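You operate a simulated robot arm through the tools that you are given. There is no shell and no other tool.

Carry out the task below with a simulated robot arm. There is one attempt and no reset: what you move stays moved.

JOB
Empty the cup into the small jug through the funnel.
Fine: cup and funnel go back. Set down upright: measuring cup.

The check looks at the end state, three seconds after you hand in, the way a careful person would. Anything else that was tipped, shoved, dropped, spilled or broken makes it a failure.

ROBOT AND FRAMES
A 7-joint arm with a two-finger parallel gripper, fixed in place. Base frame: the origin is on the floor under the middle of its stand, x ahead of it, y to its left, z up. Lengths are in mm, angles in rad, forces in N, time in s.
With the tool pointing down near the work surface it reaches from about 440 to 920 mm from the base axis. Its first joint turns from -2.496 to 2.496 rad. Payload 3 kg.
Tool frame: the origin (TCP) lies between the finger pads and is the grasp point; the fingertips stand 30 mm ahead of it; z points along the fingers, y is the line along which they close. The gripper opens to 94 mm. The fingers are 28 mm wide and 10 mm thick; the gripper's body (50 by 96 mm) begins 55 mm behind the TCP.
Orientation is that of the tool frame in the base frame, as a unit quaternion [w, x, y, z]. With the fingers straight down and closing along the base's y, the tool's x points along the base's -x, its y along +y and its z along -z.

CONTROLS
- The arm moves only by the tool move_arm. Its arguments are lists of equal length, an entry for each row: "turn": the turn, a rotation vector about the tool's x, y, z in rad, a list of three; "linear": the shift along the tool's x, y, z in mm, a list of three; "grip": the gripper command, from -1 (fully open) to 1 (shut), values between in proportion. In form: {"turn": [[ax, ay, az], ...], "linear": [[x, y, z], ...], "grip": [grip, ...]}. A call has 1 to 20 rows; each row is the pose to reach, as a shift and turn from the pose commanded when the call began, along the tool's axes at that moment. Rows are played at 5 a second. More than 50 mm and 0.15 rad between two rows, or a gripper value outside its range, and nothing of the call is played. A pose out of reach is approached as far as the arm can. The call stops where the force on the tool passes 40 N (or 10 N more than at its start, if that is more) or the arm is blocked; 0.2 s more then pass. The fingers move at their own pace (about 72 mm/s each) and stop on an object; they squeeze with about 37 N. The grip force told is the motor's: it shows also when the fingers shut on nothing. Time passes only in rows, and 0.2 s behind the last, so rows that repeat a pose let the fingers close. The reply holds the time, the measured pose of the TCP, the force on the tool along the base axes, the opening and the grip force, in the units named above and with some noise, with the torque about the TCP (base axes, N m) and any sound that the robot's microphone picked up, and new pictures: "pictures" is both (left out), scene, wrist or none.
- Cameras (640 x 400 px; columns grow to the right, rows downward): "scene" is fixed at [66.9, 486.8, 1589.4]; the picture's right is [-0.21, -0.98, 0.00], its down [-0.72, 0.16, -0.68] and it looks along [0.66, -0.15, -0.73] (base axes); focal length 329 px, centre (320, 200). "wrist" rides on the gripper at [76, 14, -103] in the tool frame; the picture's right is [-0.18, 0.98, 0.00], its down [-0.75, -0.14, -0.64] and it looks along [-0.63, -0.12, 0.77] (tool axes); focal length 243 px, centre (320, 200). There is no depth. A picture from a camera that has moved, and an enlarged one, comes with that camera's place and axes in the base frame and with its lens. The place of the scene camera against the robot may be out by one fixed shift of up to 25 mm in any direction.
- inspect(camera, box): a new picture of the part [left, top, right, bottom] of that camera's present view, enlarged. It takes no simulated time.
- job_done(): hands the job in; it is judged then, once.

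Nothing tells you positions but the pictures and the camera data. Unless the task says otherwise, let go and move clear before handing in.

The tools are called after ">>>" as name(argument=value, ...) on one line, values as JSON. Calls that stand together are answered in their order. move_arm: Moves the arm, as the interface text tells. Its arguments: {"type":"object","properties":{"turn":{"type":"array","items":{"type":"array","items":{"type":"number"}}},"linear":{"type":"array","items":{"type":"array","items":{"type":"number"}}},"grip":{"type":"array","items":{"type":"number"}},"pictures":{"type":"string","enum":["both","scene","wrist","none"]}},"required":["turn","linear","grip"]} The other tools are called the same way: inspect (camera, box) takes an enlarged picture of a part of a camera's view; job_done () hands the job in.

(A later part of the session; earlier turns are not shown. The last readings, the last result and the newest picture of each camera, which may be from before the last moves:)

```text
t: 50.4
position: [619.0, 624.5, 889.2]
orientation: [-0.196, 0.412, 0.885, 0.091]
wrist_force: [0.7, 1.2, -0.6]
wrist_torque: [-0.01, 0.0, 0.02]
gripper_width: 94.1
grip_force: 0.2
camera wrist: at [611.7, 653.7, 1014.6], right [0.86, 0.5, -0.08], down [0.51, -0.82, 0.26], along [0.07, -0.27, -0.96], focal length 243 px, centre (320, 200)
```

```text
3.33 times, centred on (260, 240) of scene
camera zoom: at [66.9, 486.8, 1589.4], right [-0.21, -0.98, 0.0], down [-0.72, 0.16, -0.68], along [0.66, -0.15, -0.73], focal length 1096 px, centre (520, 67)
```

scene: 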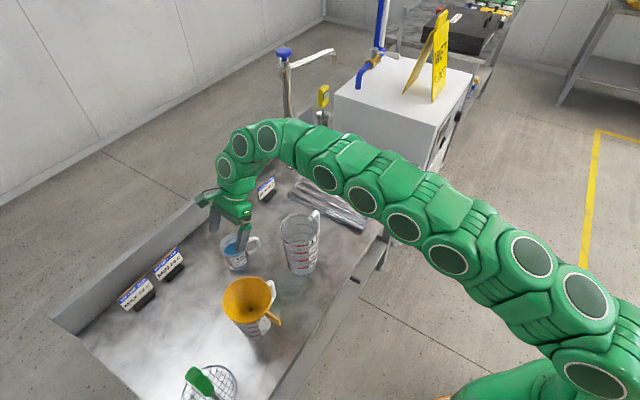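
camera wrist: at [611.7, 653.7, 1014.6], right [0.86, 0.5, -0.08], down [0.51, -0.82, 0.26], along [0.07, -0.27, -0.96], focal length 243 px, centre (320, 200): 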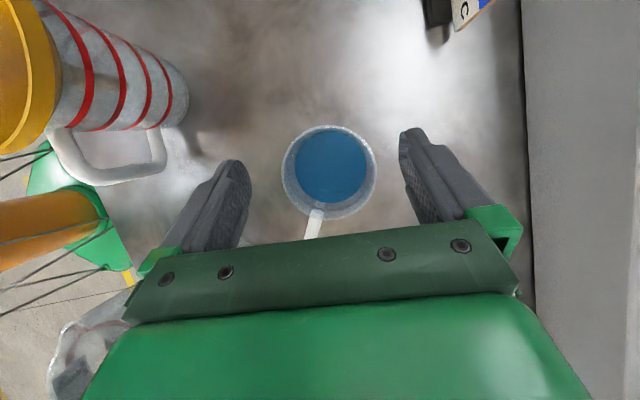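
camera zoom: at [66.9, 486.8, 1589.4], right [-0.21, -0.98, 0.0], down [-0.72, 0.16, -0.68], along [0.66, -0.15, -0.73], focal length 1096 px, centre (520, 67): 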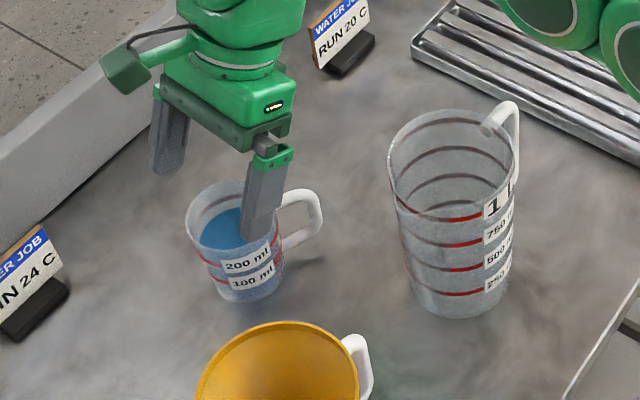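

From directly above, the cup centre is within about 4 mm of my axis and the handle runs neatly between the fingers on the gripper side. I'll correct that offset and descend halfway to check.

>>> move_arm(turn=[[0, 0, 0], [0, 0, 0], [0, 0, 0]], linear=[[-11, 1, 20], [-22.2, 1.2, 39.3], [-22.2, 1.2, 39.3]], grip=[-1, -1, -1], pictures="both")

>>> inspect(camera="wrist", box=[220, 100, 420, 260])

>>> inspect(camera="scene", box=[180, 180, 340, 300])

```text
t: 51.2
position: [622.6, 621.4, 844.7]
orientation: [-0.197, 0.412, 0.885, 0.09]
wrist_force: [-0.6, 0.3, 0.8]
wrist_torque: [0.05, 0.01, 0.04]
gripper_width: 93.9
grip_force: 0.1
camera wrist: at [615.4, 651.4, 969.8], right [0.86, 0.5, -0.08], down [0.51, -0.82, 0.26], along [0.07, -0.27, -0.96], focal length 243 px, centre (320, 200)
```

scene: 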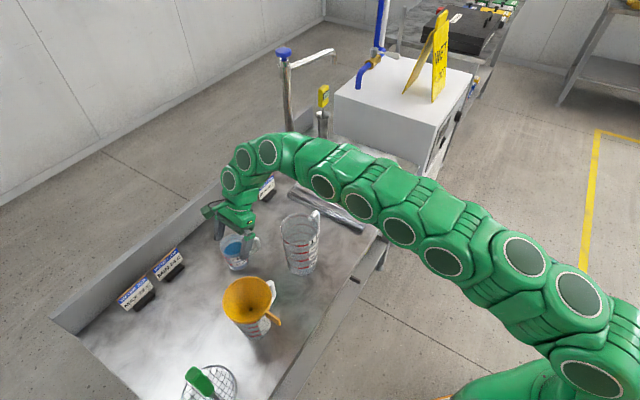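
wrist: 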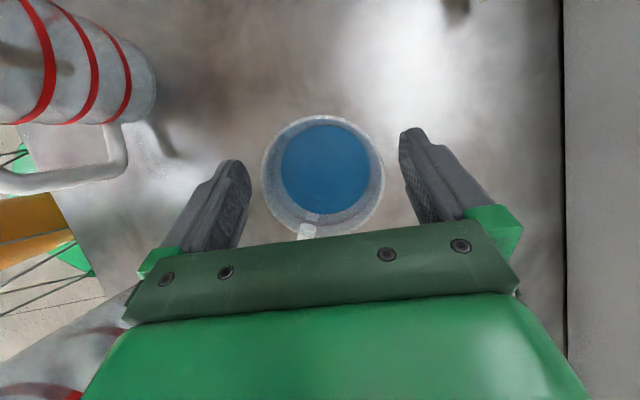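

```text
2.50 times, centred on (320, 180) of wrist
camera zoom: at [615.4, 651.4, 969.8], right [0.86, 0.5, -0.08], down [0.51, -0.82, 0.26], along [0.07, -0.27, -0.96], focal length 606 px, centre (320, 250)
```

zoom: 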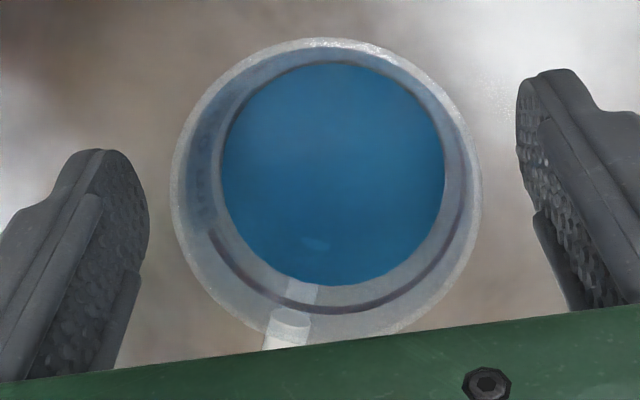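

```text
3.33 times, centred on (260, 240) of scene
camera zoom: at [66.9, 486.8, 1589.4], right [-0.21, -0.98, 0.0], down [-0.72, 0.16, -0.68], along [0.66, -0.15, -0.73], focal length 1096 px, centre (520, 67)
```

zoom: 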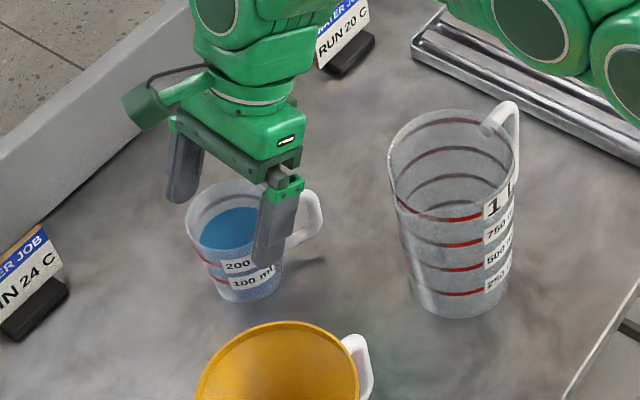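

The cup is centred between the fingers to within 1 mm. I'll finish the vertical descent to grip height at z ≈ 797.

>>> move_arm(turn=[[0, 0, 0], [0, 0, 0], [0, 0, 0]], linear=[[-10, 0, 21.5], [-19.7, 0, 42.6], [-19.7, 0, 42.6]], grip=[-1, -1, -1], pictures="both")

>>> inspect(camera="wrist", box=[220, 100, 420, 260])

>>> inspect(camera="scene", box=[180, 180, 340, 300])

```text
t: 52.0
position: [620.8, 622.4, 797.9]
orientation: [-0.196, 0.412, 0.885, 0.092]
wrist_force: [0.0, -0.1, 0.1]
wrist_torque: [0.01, 0.04, 0.01]
gripper_width: 94.0
grip_force: 0.0
camera wrist: at [615.2, 652.3, 922.4], right [0.86, 0.5, -0.08], down [0.51, -0.82, 0.26], along [0.07, -0.27, -0.96], focal length 243 px, centre (320, 200)
```

scene: 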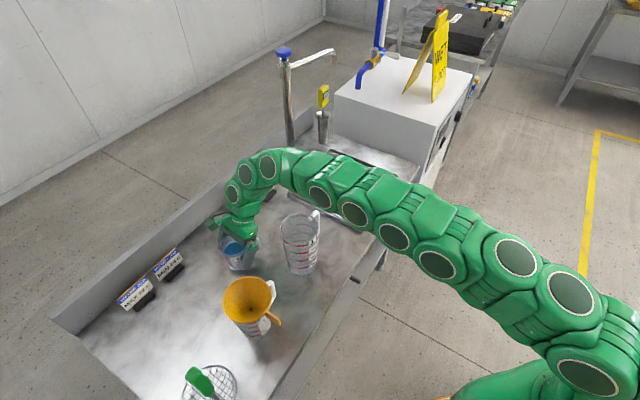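
wrist: 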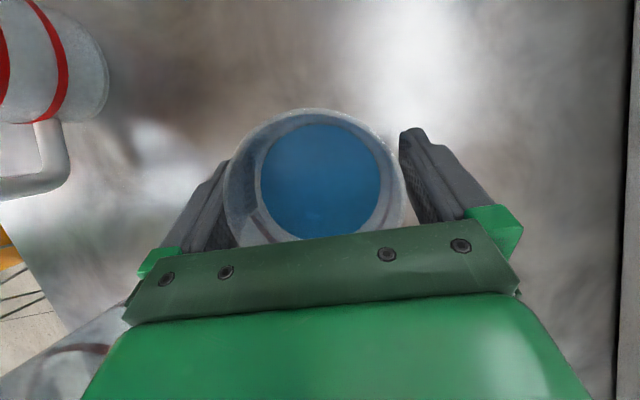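

```text
2.50 times, centred on (320, 180) of wrist
camera zoom: at [615.2, 652.3, 922.4], right [0.86, 0.5, -0.08], down [0.51, -0.82, 0.26], along [0.07, -0.27, -0.96], focal length 606 px, centre (320, 250)
```

zoom: 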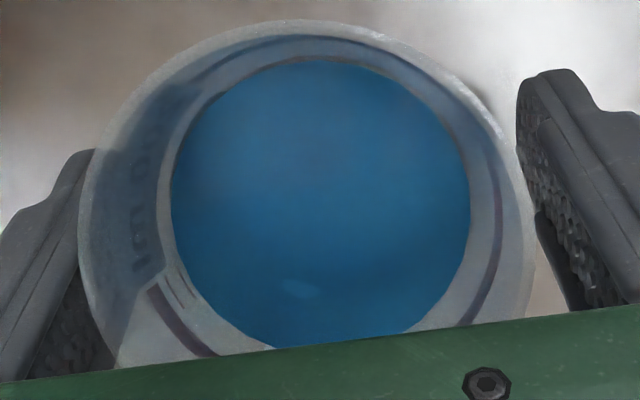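

```text
3.33 times, centred on (260, 240) of scene
camera zoom: at [66.9, 486.8, 1589.4], right [-0.21, -0.98, 0.0], down [-0.72, 0.16, -0.68], along [0.66, -0.15, -0.73], focal length 1096 px, centre (520, 67)
```

zoom: 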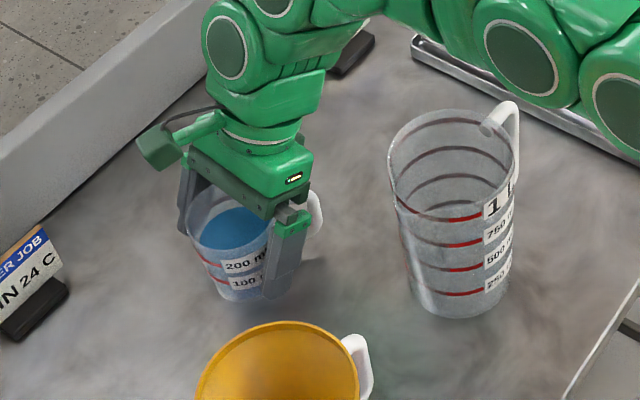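

The alignment is good, with y within 1 mm. I'll nudge and close gradually onto the cup body.

>>> move_arm(turn=[[0, 0, 0], [0, 0, 0], [0, 0, 0], [0, 0, 0], [0, 0, 0], [0, 0, 0]], linear=[[0, 0.8, 0], [0, 0.8, 0], [0, 0.8, 0], [0, 0.8, 0], [0, 0.8, 0], [0, 0.8, 0]], grip=[-0.8, -0.7, -0.62, -0.5, 0, 1], pictures="both")

>>> inspect(camera="scene", box=[180, 180, 340, 300])

```text
t: 53.4
position: [624.7, 623.1, 799.3]
orientation: [-0.197, 0.412, 0.885, 0.091]
wrist_force: [-0.7, 0.7, -0.7]
wrist_torque: [0.03, -0.04, 0.01]
gripper_width: 71.9
grip_force: 36.9
camera wrist: at [615.7, 652.6, 922.5], right [0.86, 0.5, -0.08], down [0.51, -0.82, 0.26], along [0.07, -0.27, -0.96], focal length 243 px, centre (320, 200)
```

scene: 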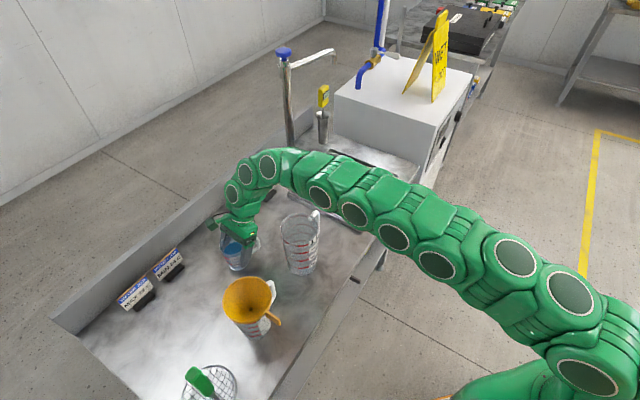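
wrist: 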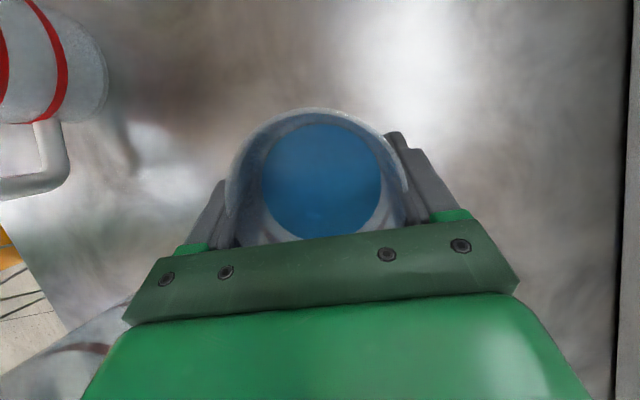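

```text
3.33 times, centred on (260, 240) of scene
camera zoom: at [66.9, 486.8, 1589.4], right [-0.21, -0.98, 0.0], down [-0.72, 0.16, -0.68], along [0.66, -0.15, -0.73], focal length 1096 px, centre (520, 67)
```

zoom: 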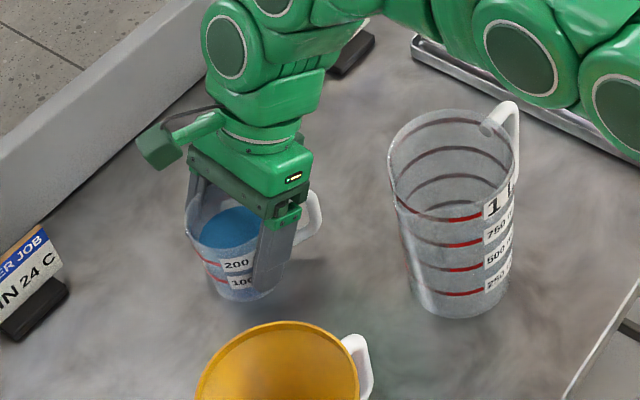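

The cup is gripped at 71.9 mm width. I'll lift it a little and check the weight and that the cup stays level in the grip.

>>> move_arm(turn=[[0, 0, 0], [0, 0, 0], [0, 0, 0], [0, 0, 0], [0, 0, 0]], linear=[[0.8, 0, -1.8], [2.1, 0, -4.5], [4.2, 0, -9], [6.3, 0, -13.6], [6.3, 0, -13.6]], grip=[1, 1, 1, 1, 1], pictures="both")

>>> inspect(camera="scene", box=[180, 180, 340, 300])

>>> inspect(camera="wrist", box=[220, 100, 420, 260])

```text
t: 54.6
position: [624.2, 623.1, 813.1]
orientation: [-0.196, 0.412, 0.885, 0.091]
wrist_force: [1.0, -0.2, -1.9]
wrist_torque: [0.07, -0.01, 0.03]
gripper_width: 71.9
grip_force: 37.6
camera wrist: at [615.7, 652.4, 937.7], right [0.86, 0.5, -0.08], down [0.51, -0.82, 0.26], along [0.07, -0.27, -0.96], focal length 243 px, centre (320, 200)
```

scene: 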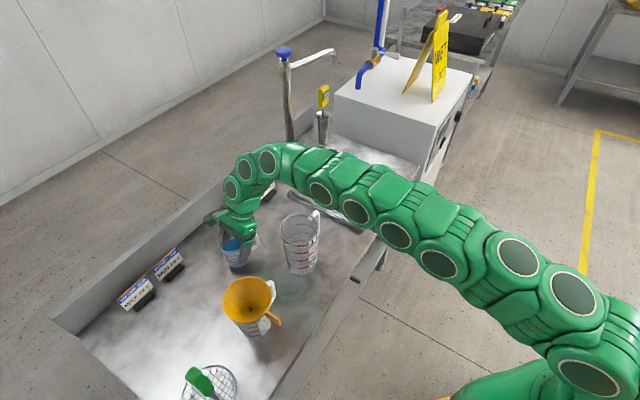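
wrist: 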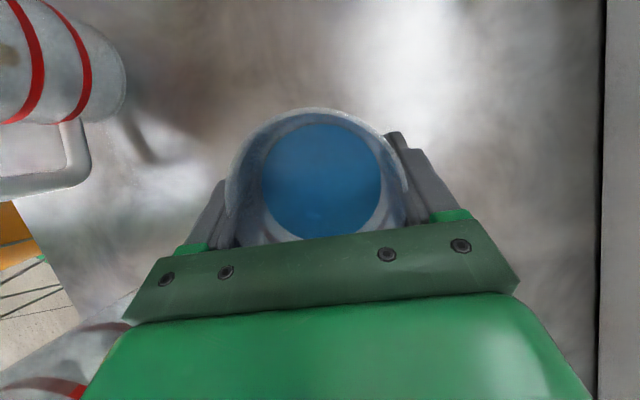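

```text
3.33 times, centred on (260, 240) of scene
camera zoom: at [66.9, 486.8, 1589.4], right [-0.21, -0.98, 0.0], down [-0.72, 0.16, -0.68], along [0.66, -0.15, -0.73], focal length 1096 px, centre (520, 67)
```

zoom: 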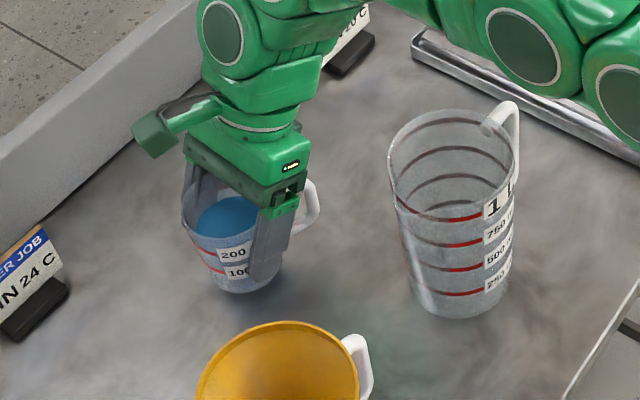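

```text
2.50 times, centred on (320, 180) of wrist
camera zoom: at [615.7, 652.4, 937.7], right [0.86, 0.5, -0.08], down [0.51, -0.82, 0.26], along [0.07, -0.27, -0.96], focal length 606 px, centre (320, 250)
```

zoom: 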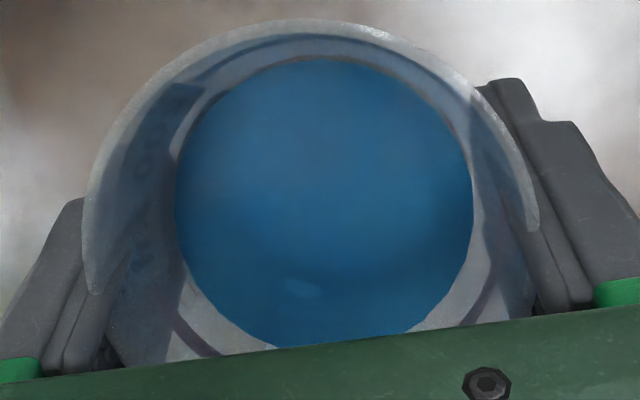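

The cup is held level with no slip. I'll raise it, bring it inward, and tilt the tool to straight-down, which leans the cup 25°. The liquid is about 33 mm below the rim, so that's safe.

>>> move_arm(turn=[[0, 0, 0], [0, 0, 0], [0, 0, 0], [0, 0, 0], [0, 0, 0], [0, -0.0545, 0], [0, -0.109, 0], [0, -0.1635, 0], [0, -0.218, 0], [0, -0.2725, 0], [0, -0.327, 0], [0, -0.3815, 0], [0, -0.436, 0], [0, -0.436, 0]], linear=[[3.4, 0, -7.2], [9.3, 0, -19.9], [16.1, 0, -34.4], [22.8, 0, -48.9], [28.3, 0, -60.7], [37, -8.6, -66.4], [45.6, -17.4, -72], [54.3, -26, -77.7], [62.8, -34.6, -83.3], [71.4, -43.3, -89], [80, -52, -94.6], [88.7, -60.6, -100.2], [97.3, -69.2, -105.8], [97.3, -69.2, -105.8]], grip=[1, 1, 1, 1, 1, 1, 1, 1, 1, 1, 1, 1, 1, 1], pictures="both")

>>> inspect(camera="scene", box=[180, 180, 340, 300])

>>> inspect(camera="wrist", box=[220, 100, 420, 260])

```text
t: 57.6
position: [542.7, 612.2, 949.8]
orientation: [0.0, 0.422, 0.906, 0.0]
wrist_force: [-0.2, 0.3, -1.9]
wrist_torque: [0.02, 0.0, -0.02]
gripper_width: 72.1
grip_force: 37.1
camera wrist: at [502.7, 679.9, 1052.1], right [0.87, 0.49, 0.0], down [0.38, -0.67, 0.64], along [0.31, -0.56, -0.77], focal length 243 px, centre (320, 200)
```

scene: 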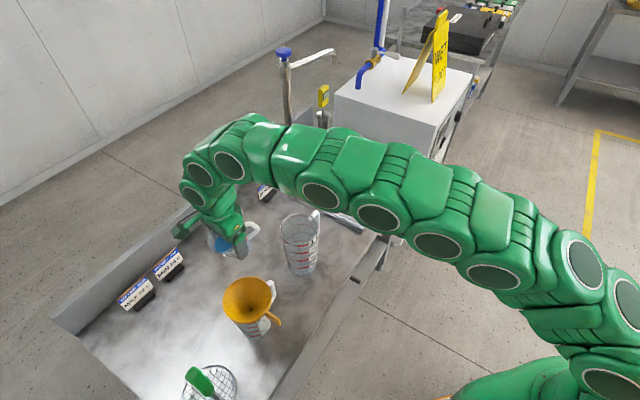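
wrist: 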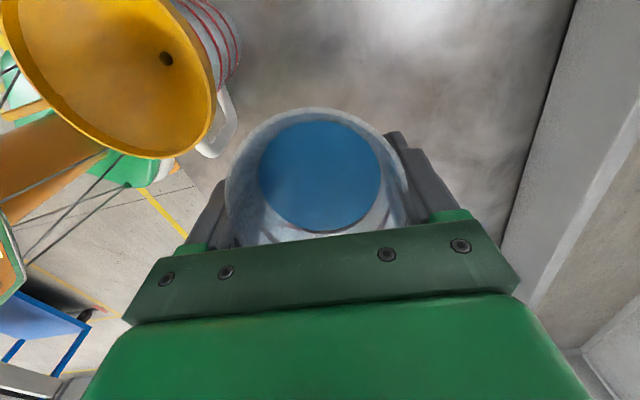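

```text
3.33 times, centred on (260, 240) of scene
camera zoom: at [66.9, 486.8, 1589.4], right [-0.21, -0.98, 0.0], down [-0.72, 0.16, -0.68], along [0.66, -0.15, -0.73], focal length 1096 px, centre (520, 67)
```

zoom: 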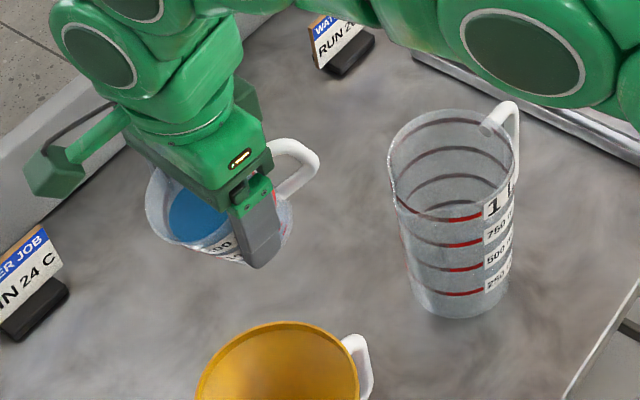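

```text
2.50 times, centred on (320, 180) of wrist
camera zoom: at [502.7, 679.9, 1052.1], right [0.87, 0.49, 0.0], down [0.38, -0.67, 0.64], along [0.31, -0.56, -0.77], focal length 606 px, centre (320, 250)
```

zoom: 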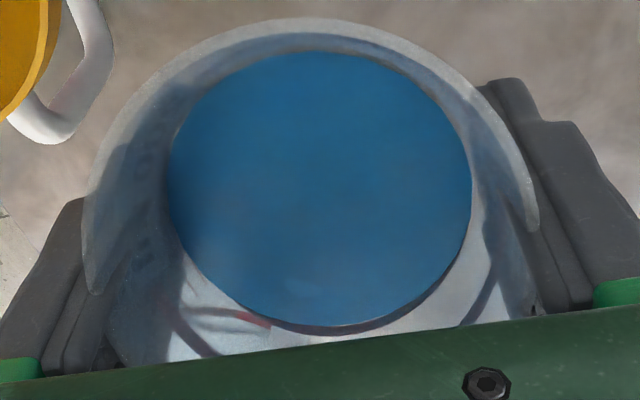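

The liquid surface stays well below the lip at a 25° lean. Now I'll yaw the cup to the pour direction while moving it beside the funnel at a safe height.

>>> move_arm(turn=[[0, 0, -0.131], [0, 0, -0.262], [0, 0, -0.393], [0, 0, -0.524], [0, 0, -0.655], [0, 0, -0.785], [0, 0, -0.916], [0, 0, -1.047], [0, 0, -1.178], [0, 0, -1.309], [0, 0, -1.44], [0, 0, -1.571], [0, 0, -1.702], [0, 0, -1.833], [0, 0, -1.963], [0, 0, -2.094], [0, 0, -2.094]], linear=[[0, 0, -4], [1.8, -1.3, -12], [6.3, -4.5, -20], [12.5, -9, -28], [18.8, -13.6, -35], [26, -18.7, -40], [33.2, -23.9, -40], [40.3, -29.1, -40], [47.5, -34.2, -40], [54.7, -39.4, -40], [61.8, -44.6, -40], [69, -49.7, -40], [76.2, -54.9, -40], [82.4, -59.4, -40], [86.9, -62.7, -40], [89.6, -64.6, -40], [89.6, -64.6, -40]], grip=[1, 1, 1, 1, 1, 1, 1, 1, 1, 1, 1, 1, 1, 1, 1, 1, 1], pictures="both")

>>> inspect(camera="scene", box=[160, 180, 320, 320])

>>> inspect(camera="wrist", box=[220, 60, 420, 240])

```text
t: 61.2
position: [435.8, 639.5, 990.1]
orientation: [0.0, -0.574, 0.819, 0.001]
wrist_force: [0.0, 0.9, -1.9]
wrist_torque: [-0.01, 0.02, 0.0]
gripper_width: 72.0
grip_force: 36.9
camera wrist: at [393.9, 572.6, 1091.9], right [-0.86, 0.51, 0.0], down [0.39, 0.66, 0.64], along [0.33, 0.55, -0.77], focal length 243 px, centre (320, 200)
```

scene: 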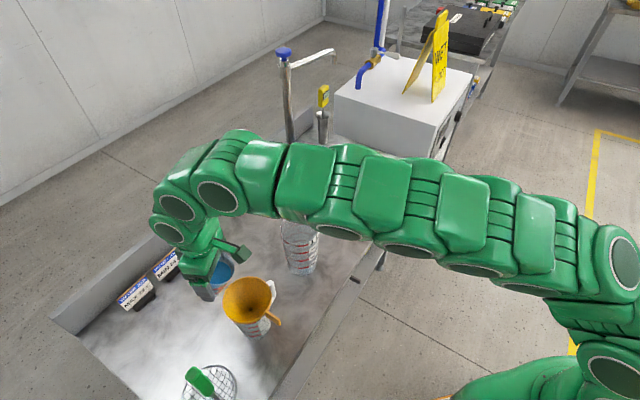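
wrist: 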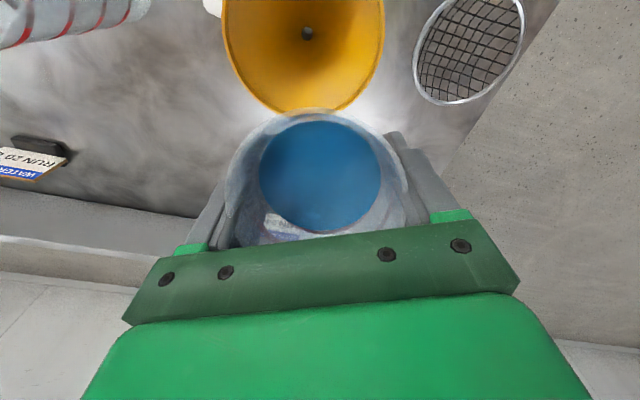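

```text
2.86 times, centred on (240, 250) of scene
camera zoom: at [66.9, 486.8, 1589.4], right [-0.21, -0.98, 0.0], down [-0.72, 0.16, -0.68], along [0.66, -0.15, -0.73], focal length 940 px, centre (549, 57)
```

zoom: 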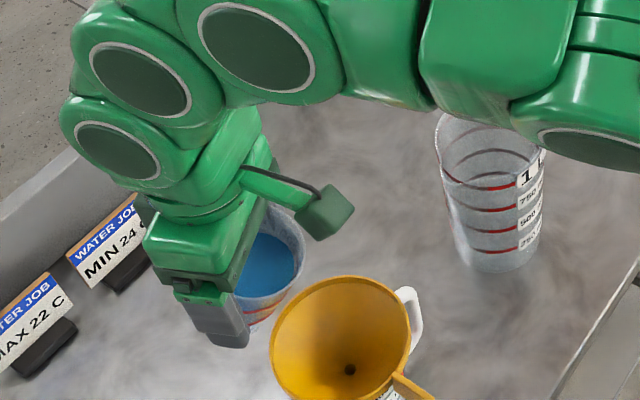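

```text
2.22 times, centred on (320, 150) of wrist
camera zoom: at [393.9, 572.6, 1091.9], right [-0.86, 0.51, 0.0], down [0.39, 0.66, 0.64], along [0.33, 0.55, -0.77], focal length 539 px, centre (320, 311)
```

zoom: 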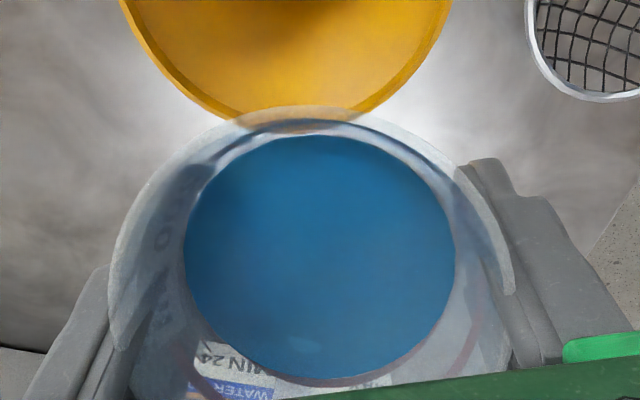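

The cup is in position: the lip is about 10 mm short of the funnel centre along the pour direction and about 100 mm above the rim. I'll tilt gradually, keeping the lip over the funnel, and stop near the expected pour onset.

>>> move_arm(turn=[[0, -0.044, 0], [0, -0.087, 0], [0, -0.131, 0], [0, -0.175, 0], [0, -0.218, 0], [0, -0.262, 0], [0, -0.305, 0], [0, -0.305, 0]], linear=[[-0.3, 0, 1.5], [-0.6, 0, 2.9], [-0.8, 0, 4.4], [-0.9, 0, 5.9], [-0.9, 0, 7.4], [-0.8, 0, 8.9], [-0.6, 0, 9.9], [-0.6, 0, 9.9]], grip=[1, 1, 1, 1, 1, 1, 1, 1], pictures="both")

>>> inspect(camera="scene", box=[160, 200, 320, 340])

>>> inspect(camera="wrist", box=[220, 60, 420, 240])

```text
t: 63.0
position: [435.7, 639.7, 981.0]
orientation: [0.124, -0.567, 0.81, 0.088]
wrist_force: [-0.1, -0.1, -1.2]
wrist_torque: [-0.03, 0.07, 0.03]
gripper_width: 72.1
grip_force: 37.4
camera wrist: at [384.7, 547.8, 1054.3], right [-0.86, 0.5, 0.06], down [0.31, 0.45, 0.84], along [0.4, 0.74, -0.54], focal length 243 px, centre (320, 200)
```

scene: 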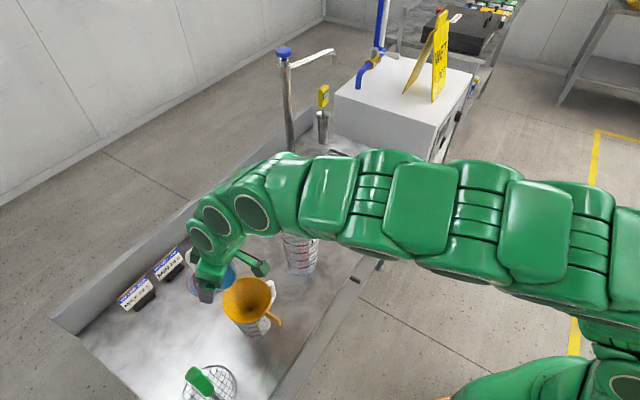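
wrist: 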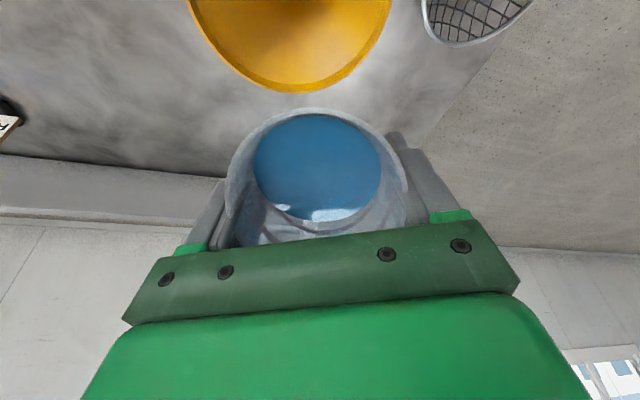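

```text
2.86 times, centred on (240, 270) of scene
camera zoom: at [66.9, 486.8, 1589.4], right [-0.21, -0.98, 0.0], down [-0.72, 0.16, -0.68], along [0.66, -0.15, -0.73], focal length 940 px, centre (549, 0)
```

zoom: 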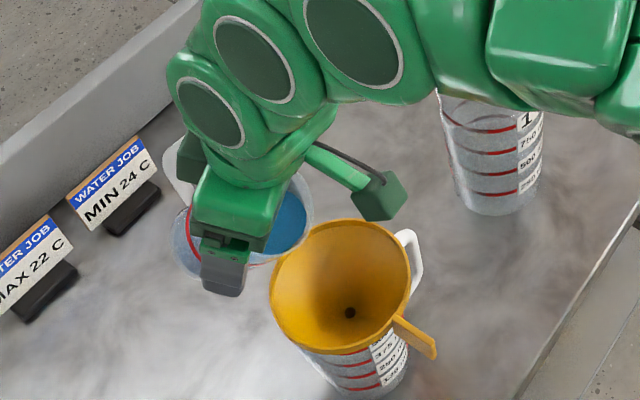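

```text
2.22 times, centred on (320, 150) of wrist
camera zoom: at [384.7, 547.8, 1054.3], right [-0.86, 0.5, 0.06], down [0.31, 0.45, 0.84], along [0.4, 0.74, -0.54], focal length 539 px, centre (320, 311)
```

zoom: 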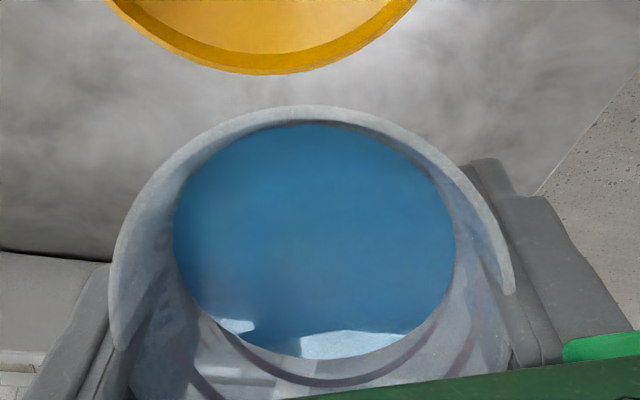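

At about 42° of tilt the liquid is just reaching the lip, with the lip positioned over the funnel bowl. I'll continue slowly so it starts pouring gently.

>>> move_arm(turn=[[0, -0.022, 0], [0, -0.044, 0], [0, -0.065, 0], [0, -0.087, 0], [0, -0.087, 0], [0, -0.087, 0]], linear=[[0.2, 0, 0.4], [0.5, 0, 0.9], [0.8, 0, 1.4], [1.2, 0, 1.8], [1.2, 0, 1.8], [1.2, 0, 1.8]], grip=[1, 1, 1, 1, 1, 1], pictures="both")

>>> inspect(camera="scene", box=[160, 200, 320, 340])

>>> inspect(camera="wrist", box=[220, 60, 420, 240])

```text
t: 64.4
position: [434.4, 638.3, 978.5]
orientation: [0.16, -0.563, 0.803, 0.111]
wrist_force: [-0.1, 0.0, -0.7]
wrist_torque: [-0.02, 0.03, 0.0]
gripper_width: 71.8
grip_force: 37.2
camera wrist: at [382.4, 541.2, 1043.3], right [-0.87, 0.5, 0.07], down [0.29, 0.38, 0.88], along [0.41, 0.78, -0.47], focal length 243 px, centre (320, 200)
```

scene: 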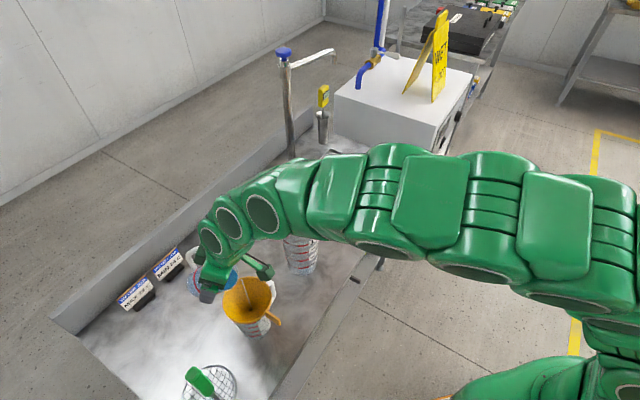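
wrist: 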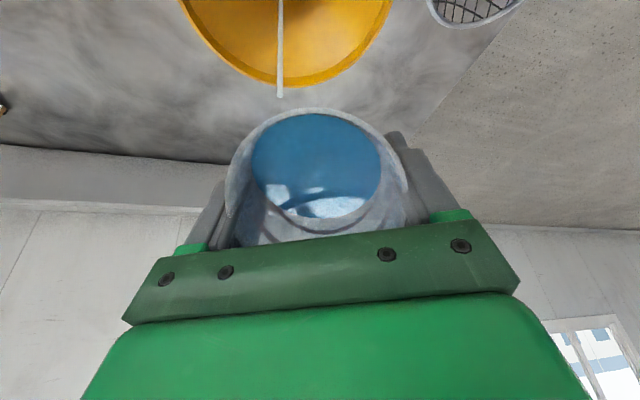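

```text
2.86 times, centred on (240, 270) of scene
camera zoom: at [66.9, 486.8, 1589.4], right [-0.21, -0.98, 0.0], down [-0.72, 0.16, -0.68], along [0.66, -0.15, -0.73], focal length 940 px, centre (549, 0)
```

zoom: 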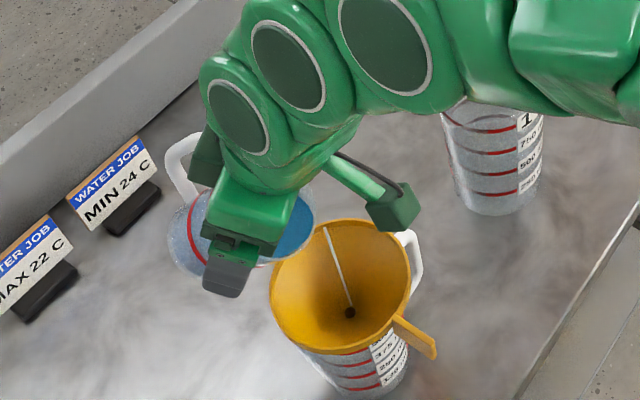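

```text
2.22 times, centred on (320, 150) of wrist
camera zoom: at [382.4, 541.2, 1043.3], right [-0.87, 0.5, 0.07], down [0.29, 0.38, 0.88], along [0.41, 0.78, -0.47], focal length 539 px, centre (320, 311)
```

zoom: 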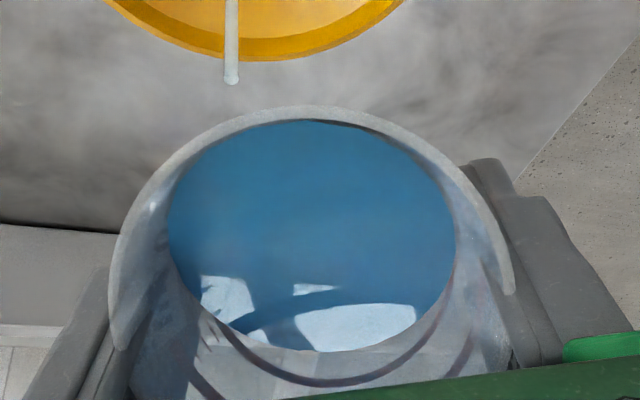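

A thin stream is running from the lip into the funnel near its hole with no stray drops. I'll keep tilting in small increments with holds so the funnel can drain.

>>> move_arm(turn=[[0, -0.022, 0], [0, -0.044, 0], [0, -0.044, 0], [0, -0.065, 0], [0, -0.087, 0], [0, -0.087, 0], [0, -0.109, 0], [0, -0.131, 0], [0, -0.131, 0], [0, -0.131, 0]], linear=[[0.4, 0, 0.4], [0.8, 0, 0.9], [0.8, 0, 0.9], [1.1, 0, 0.8], [1.4, 0, 0.7], [1.4, 0, 0.7], [1.7, 0, 0.6], [1.9, 0, 0.5], [1.9, 0, 0.5], [1.9, 0, 0.5]], grip=[1, 1, 1, 1, 1, 1, 1, 1, 1, 1], pictures="both")

>>> inspect(camera="scene", box=[160, 200, 320, 340])

>>> inspect(camera="wrist", box=[220, 60, 420, 240])

```text
t: 66.6
position: [434.2, 637.1, 976.7]
orientation: [0.212, -0.554, 0.791, 0.149]
wrist_force: [-1.0, -0.3, -1.9]
wrist_torque: [-0.01, 0.0, 0.0]
gripper_width: 72.2
grip_force: 36.5
camera wrist: at [379.1, 532.2, 1027.1], right [-0.87, 0.49, 0.09], down [0.25, 0.26, 0.93], along [0.43, 0.83, -0.35], focal length 243 px, centre (320, 200)
```

scene: 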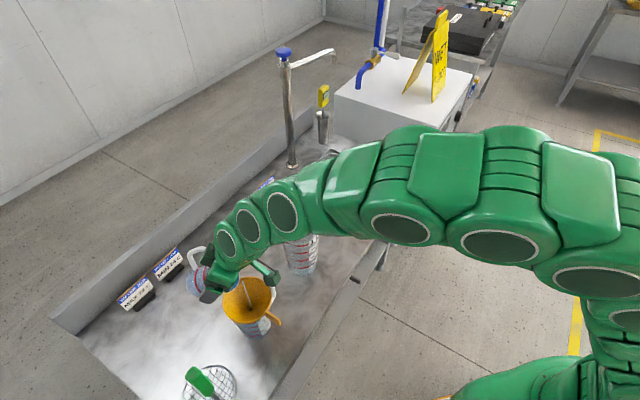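
wrist: 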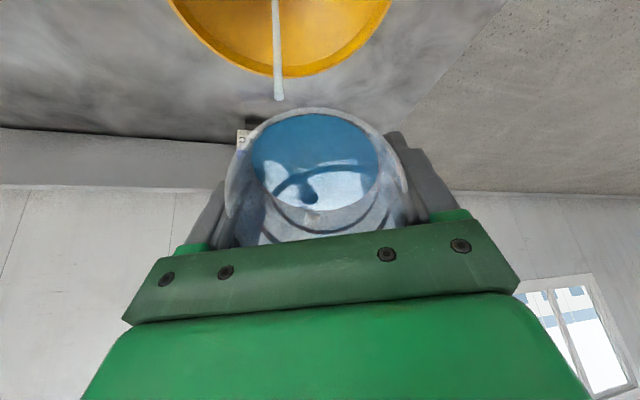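

```text
2.86 times, centred on (240, 270) of scene
camera zoom: at [66.9, 486.8, 1589.4], right [-0.21, -0.98, 0.0], down [-0.72, 0.16, -0.68], along [0.66, -0.15, -0.73], focal length 940 px, centre (549, 0)
```

zoom: 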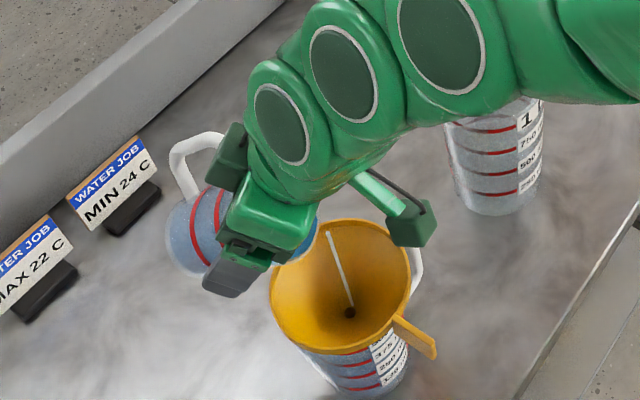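

```text
2.22 times, centred on (320, 150) of wrist
camera zoom: at [379.1, 532.2, 1027.1], right [-0.87, 0.49, 0.09], down [0.25, 0.26, 0.93], along [0.43, 0.83, -0.35], focal length 539 px, centre (320, 311)
```

zoom: 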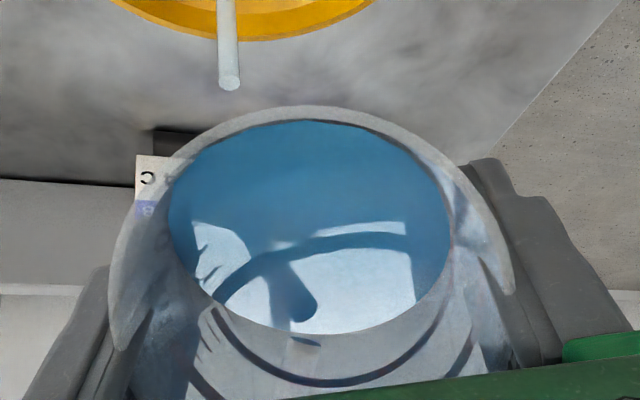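

The stream is still landing at the funnel hole, with no build-up or splashing. I'll continue to 65°.

>>> move_arm(turn=[[0, -0.022, 0], [0, -0.044, 0], [0, -0.044, 0], [0, -0.065, 0], [0, -0.087, 0], [0, -0.087, 0], [0, -0.109, 0], [0, -0.131, 0], [0, -0.131, 0], [0, -0.153, 0], [0, -0.175, 0], [0, -0.175, 0], [0, -0.175, 0]], linear=[[0.1, 0, -0.6], [0.2, 0, -1.1], [0.2, 0, -1.1], [0.3, 0, -1.7], [0.4, 0, -2.2], [0.4, 0, -2.2], [0.3, 0, -3.2], [0.2, 0, -4.2], [0.2, 0, -4.2], [0.2, 0, -5.2], [0.1, 0, -6.2], [0.1, 0, -6.2], [0.1, 0, -6.2]], grip=[1, 1, 1, 1, 1, 1, 1, 1, 1, 1, 1, 1, 1], pictures="both")

>>> inspect(camera="scene", box=[160, 200, 320, 340])

>>> inspect(camera="wrist", box=[220, 60, 420, 240])

```text
t: 69.4
position: [433.6, 634.4, 982.9]
orientation: [0.281, -0.539, 0.77, 0.196]
wrist_force: [0.1, 0.9, -1.2]
wrist_torque: [-0.03, 0.01, 0.02]
gripper_width: 71.8
grip_force: 37.3
camera wrist: at [376.1, 522.8, 1011.7], right [-0.88, 0.47, 0.12], down [0.19, 0.11, 0.98], along [0.45, 0.88, -0.18], focal length 243 px, centre (320, 200)
```

scene: 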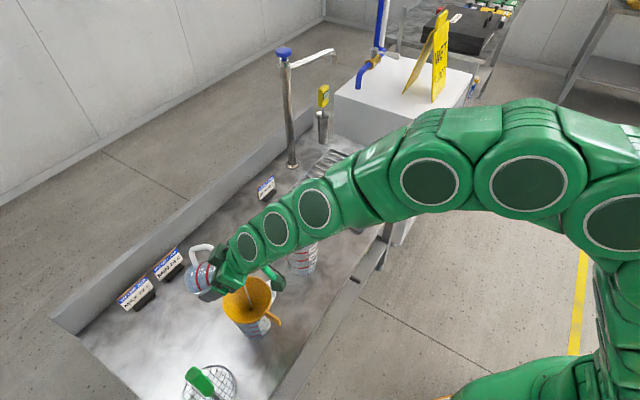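
wrist: 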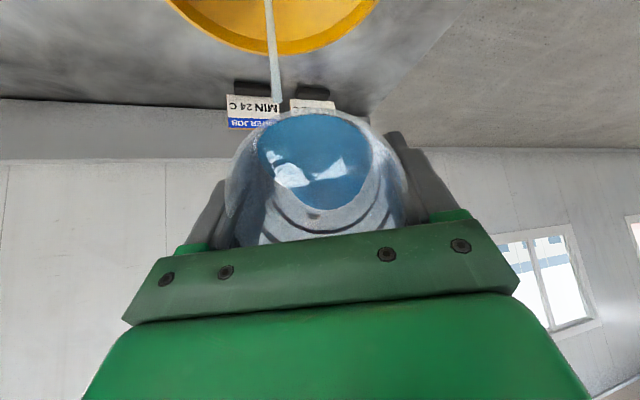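

```text
2.86 times, centred on (240, 270) of scene
camera zoom: at [66.9, 486.8, 1589.4], right [-0.21, -0.98, 0.0], down [-0.72, 0.16, -0.68], along [0.66, -0.15, -0.73], focal length 940 px, centre (549, 0)
```

zoom: 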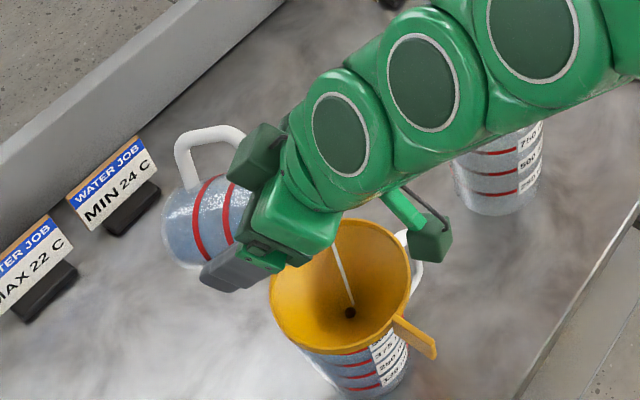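

```text
2.22 times, centred on (320, 150) of wrist
camera zoom: at [376.1, 522.8, 1011.7], right [-0.88, 0.47, 0.12], down [0.19, 0.11, 0.98], along [0.45, 0.88, -0.18], focal length 539 px, centre (320, 311)
```

zoom: 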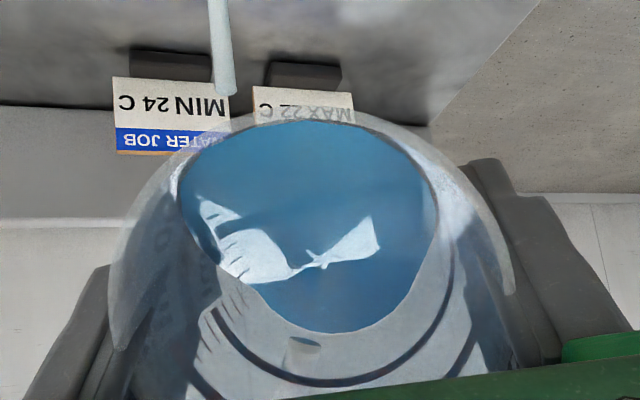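

The pour is going cleanly, with about half the liquid left. I'll continue to 80°.

>>> move_arm(turn=[[0, -0.022, 0], [0, -0.044, 0], [0, -0.065, 0], [0, -0.087, 0], [0, -0.087, 0], [0, -0.109, 0], [0, -0.131, 0], [0, -0.153, 0], [0, -0.175, 0], [0, -0.175, 0], [0, -0.196, 0], [0, -0.218, 0], [0, -0.24, 0], [0, -0.262, 0], [0, -0.262, 0], [0, -0.262, 0]], linear=[[-0.2, 0, -1], [-0.3, 0, -2], [-0.5, 0, -3], [-0.7, 0, -4], [-0.7, 0, -4], [-0.7, 0, -4.9], [-0.8, 0, -5.9], [-0.8, 0, -6.9], [-0.9, 0, -7.9], [-0.9, 0, -7.9], [-0.9, 0, -8.9], [-0.8, 0, -9.9], [-0.8, 0, -10.9], [-0.7, 0, -11.9], [-0.7, 0, -11.9], [-0.7, 0, -11.9]], grip=[1, 1, 1, 1, 1, 1, 1, 1, 1, 1, 1, 1, 1, 1, 1, 1], pictures="both")

>>> inspect(camera="scene", box=[160, 200, 320, 340])

>>> inspect(camera="wrist", box=[220, 60, 420, 240])

```text
t: 72.8
position: [430.6, 626.8, 992.4]
orientation: [0.379, -0.508, 0.726, 0.267]
wrist_force: [-0.1, 0.2, 0.3]
wrist_torque: [0.0, 0.0, 0.0]
gripper_width: 71.6
grip_force: 37.2
camera wrist: at [372.5, 512.6, 988.0], right [-0.89, 0.44, 0.15], down [0.1, -0.14, 0.99], along [0.45, 0.89, 0.08], focal length 243 px, centre (320, 200)
```

scene: 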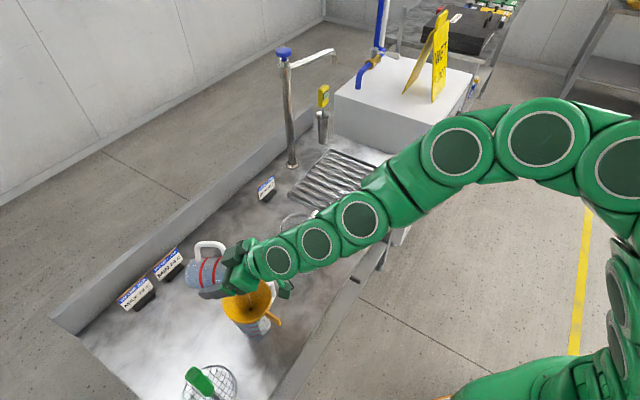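
wrist: 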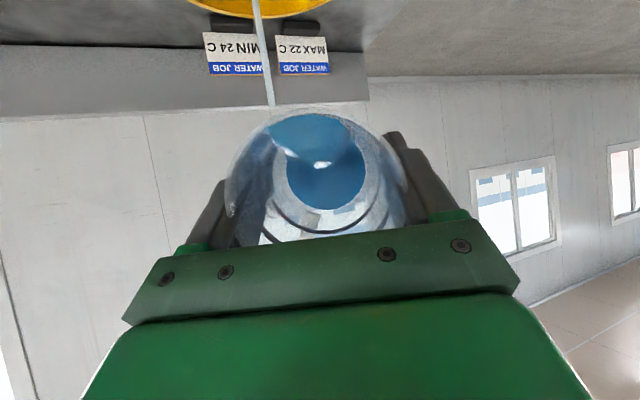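

```text
2.86 times, centred on (240, 270) of scene
camera zoom: at [66.9, 486.8, 1589.4], right [-0.21, -0.98, 0.0], down [-0.72, 0.16, -0.68], along [0.66, -0.15, -0.73], focal length 940 px, centre (549, 0)
```

zoom: 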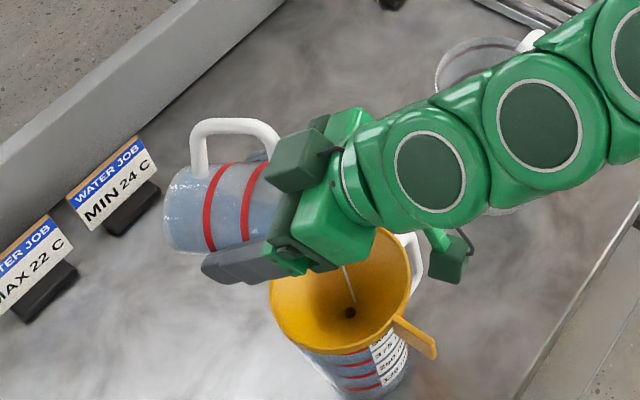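

```text
2.22 times, centred on (320, 150) of wrist
camera zoom: at [372.5, 512.6, 988.0], right [-0.89, 0.44, 0.15], down [0.1, -0.14, 0.99], along [0.45, 0.89, 0.08], focal length 539 px, centre (320, 311)
```

zoom: 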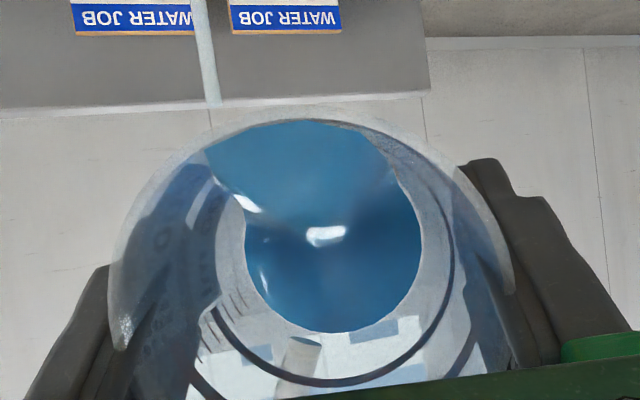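

Most of it is out. I'll continue past horizontal to 95° while keeping the lip in place.

>>> move_arm(turn=[[0, -0.022, 0], [0, -0.044, 0], [0, -0.065, 0], [0, -0.087, 0], [0, -0.109, 0], [0, -0.131, 0], [0, -0.153, 0], [0, -0.175, 0], [0, -0.196, 0], [0, -0.218, 0], [0, -0.24, 0], [0, -0.262, 0], [0, -0.262, 0], [0, -0.262, 0], [0, -0.262, 0]], linear=[[-0.2, 0, -1], [-0.3, 0, -2], [-0.5, 0, -3], [-0.6, 0, -4], [-0.7, 0, -5], [-0.8, 0, -6], [-0.9, 0, -7], [-0.9, 0, -8], [-0.9, 0, -9], [-0.9, 0, -10], [-0.9, 0, -11], [-0.9, 0, -12], [-0.9, 0, -12], [-0.9, 0, -12], [-0.9, 0, -12]], grip=[1, 1, 1, 1, 1, 1, 1, 1, 1, 1, 1, 1, 1, 1, 1], pictures="both")

>>> inspect(camera="scene", box=[160, 200, 320, 340])

>>> inspect(camera="wrist", box=[220, 60, 420, 240])

```text
t: 76.0
position: [427.3, 618.8, 999.0]
orientation: [0.47, -0.469, 0.671, 0.33]
wrist_force: [0.4, -0.5, 0.1]
wrist_torque: [-0.01, 0.02, -0.01]
gripper_width: 71.5
grip_force: 36.9
camera wrist: at [370.8, 509.0, 962.4], right [-0.9, 0.4, 0.17], down [0.01, -0.37, 0.93], along [0.43, 0.84, 0.33], focal length 243 px, centre (320, 200)
```

scene: 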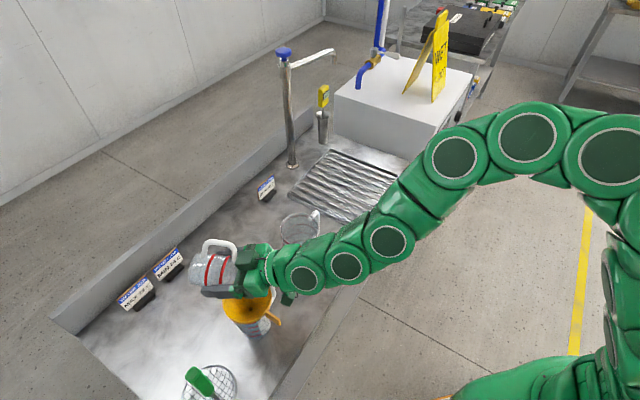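
wrist: 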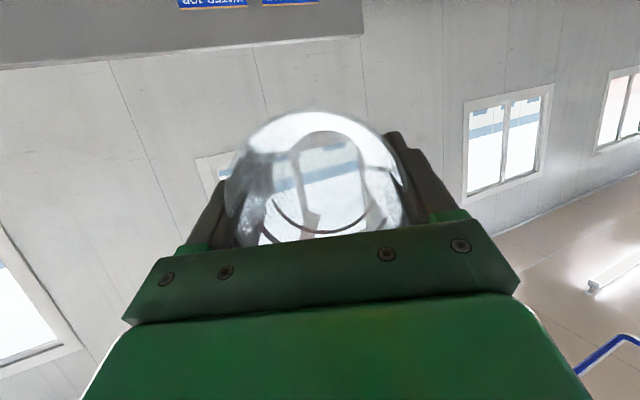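

```text
2.86 times, centred on (240, 270) of scene
camera zoom: at [66.9, 486.8, 1589.4], right [-0.21, -0.98, 0.0], down [-0.72, 0.16, -0.68], along [0.66, -0.15, -0.73], focal length 940 px, centre (549, 0)
```

zoom: 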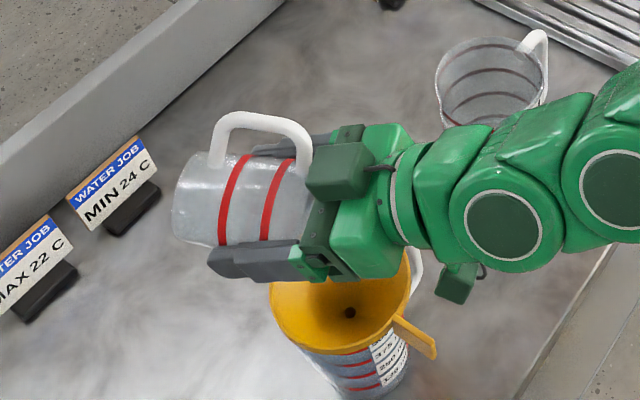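

```text
2.22 times, centred on (320, 150) of wrist
camera zoom: at [370.8, 509.0, 962.4], right [-0.9, 0.4, 0.17], down [0.01, -0.37, 0.93], along [0.43, 0.84, 0.33], focal length 539 px, centre (320, 311)
```

zoom: 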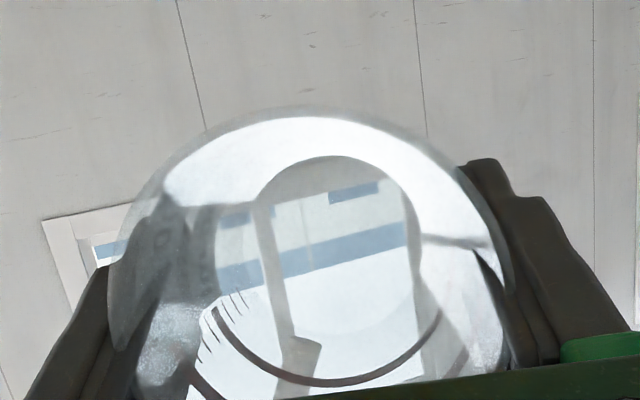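

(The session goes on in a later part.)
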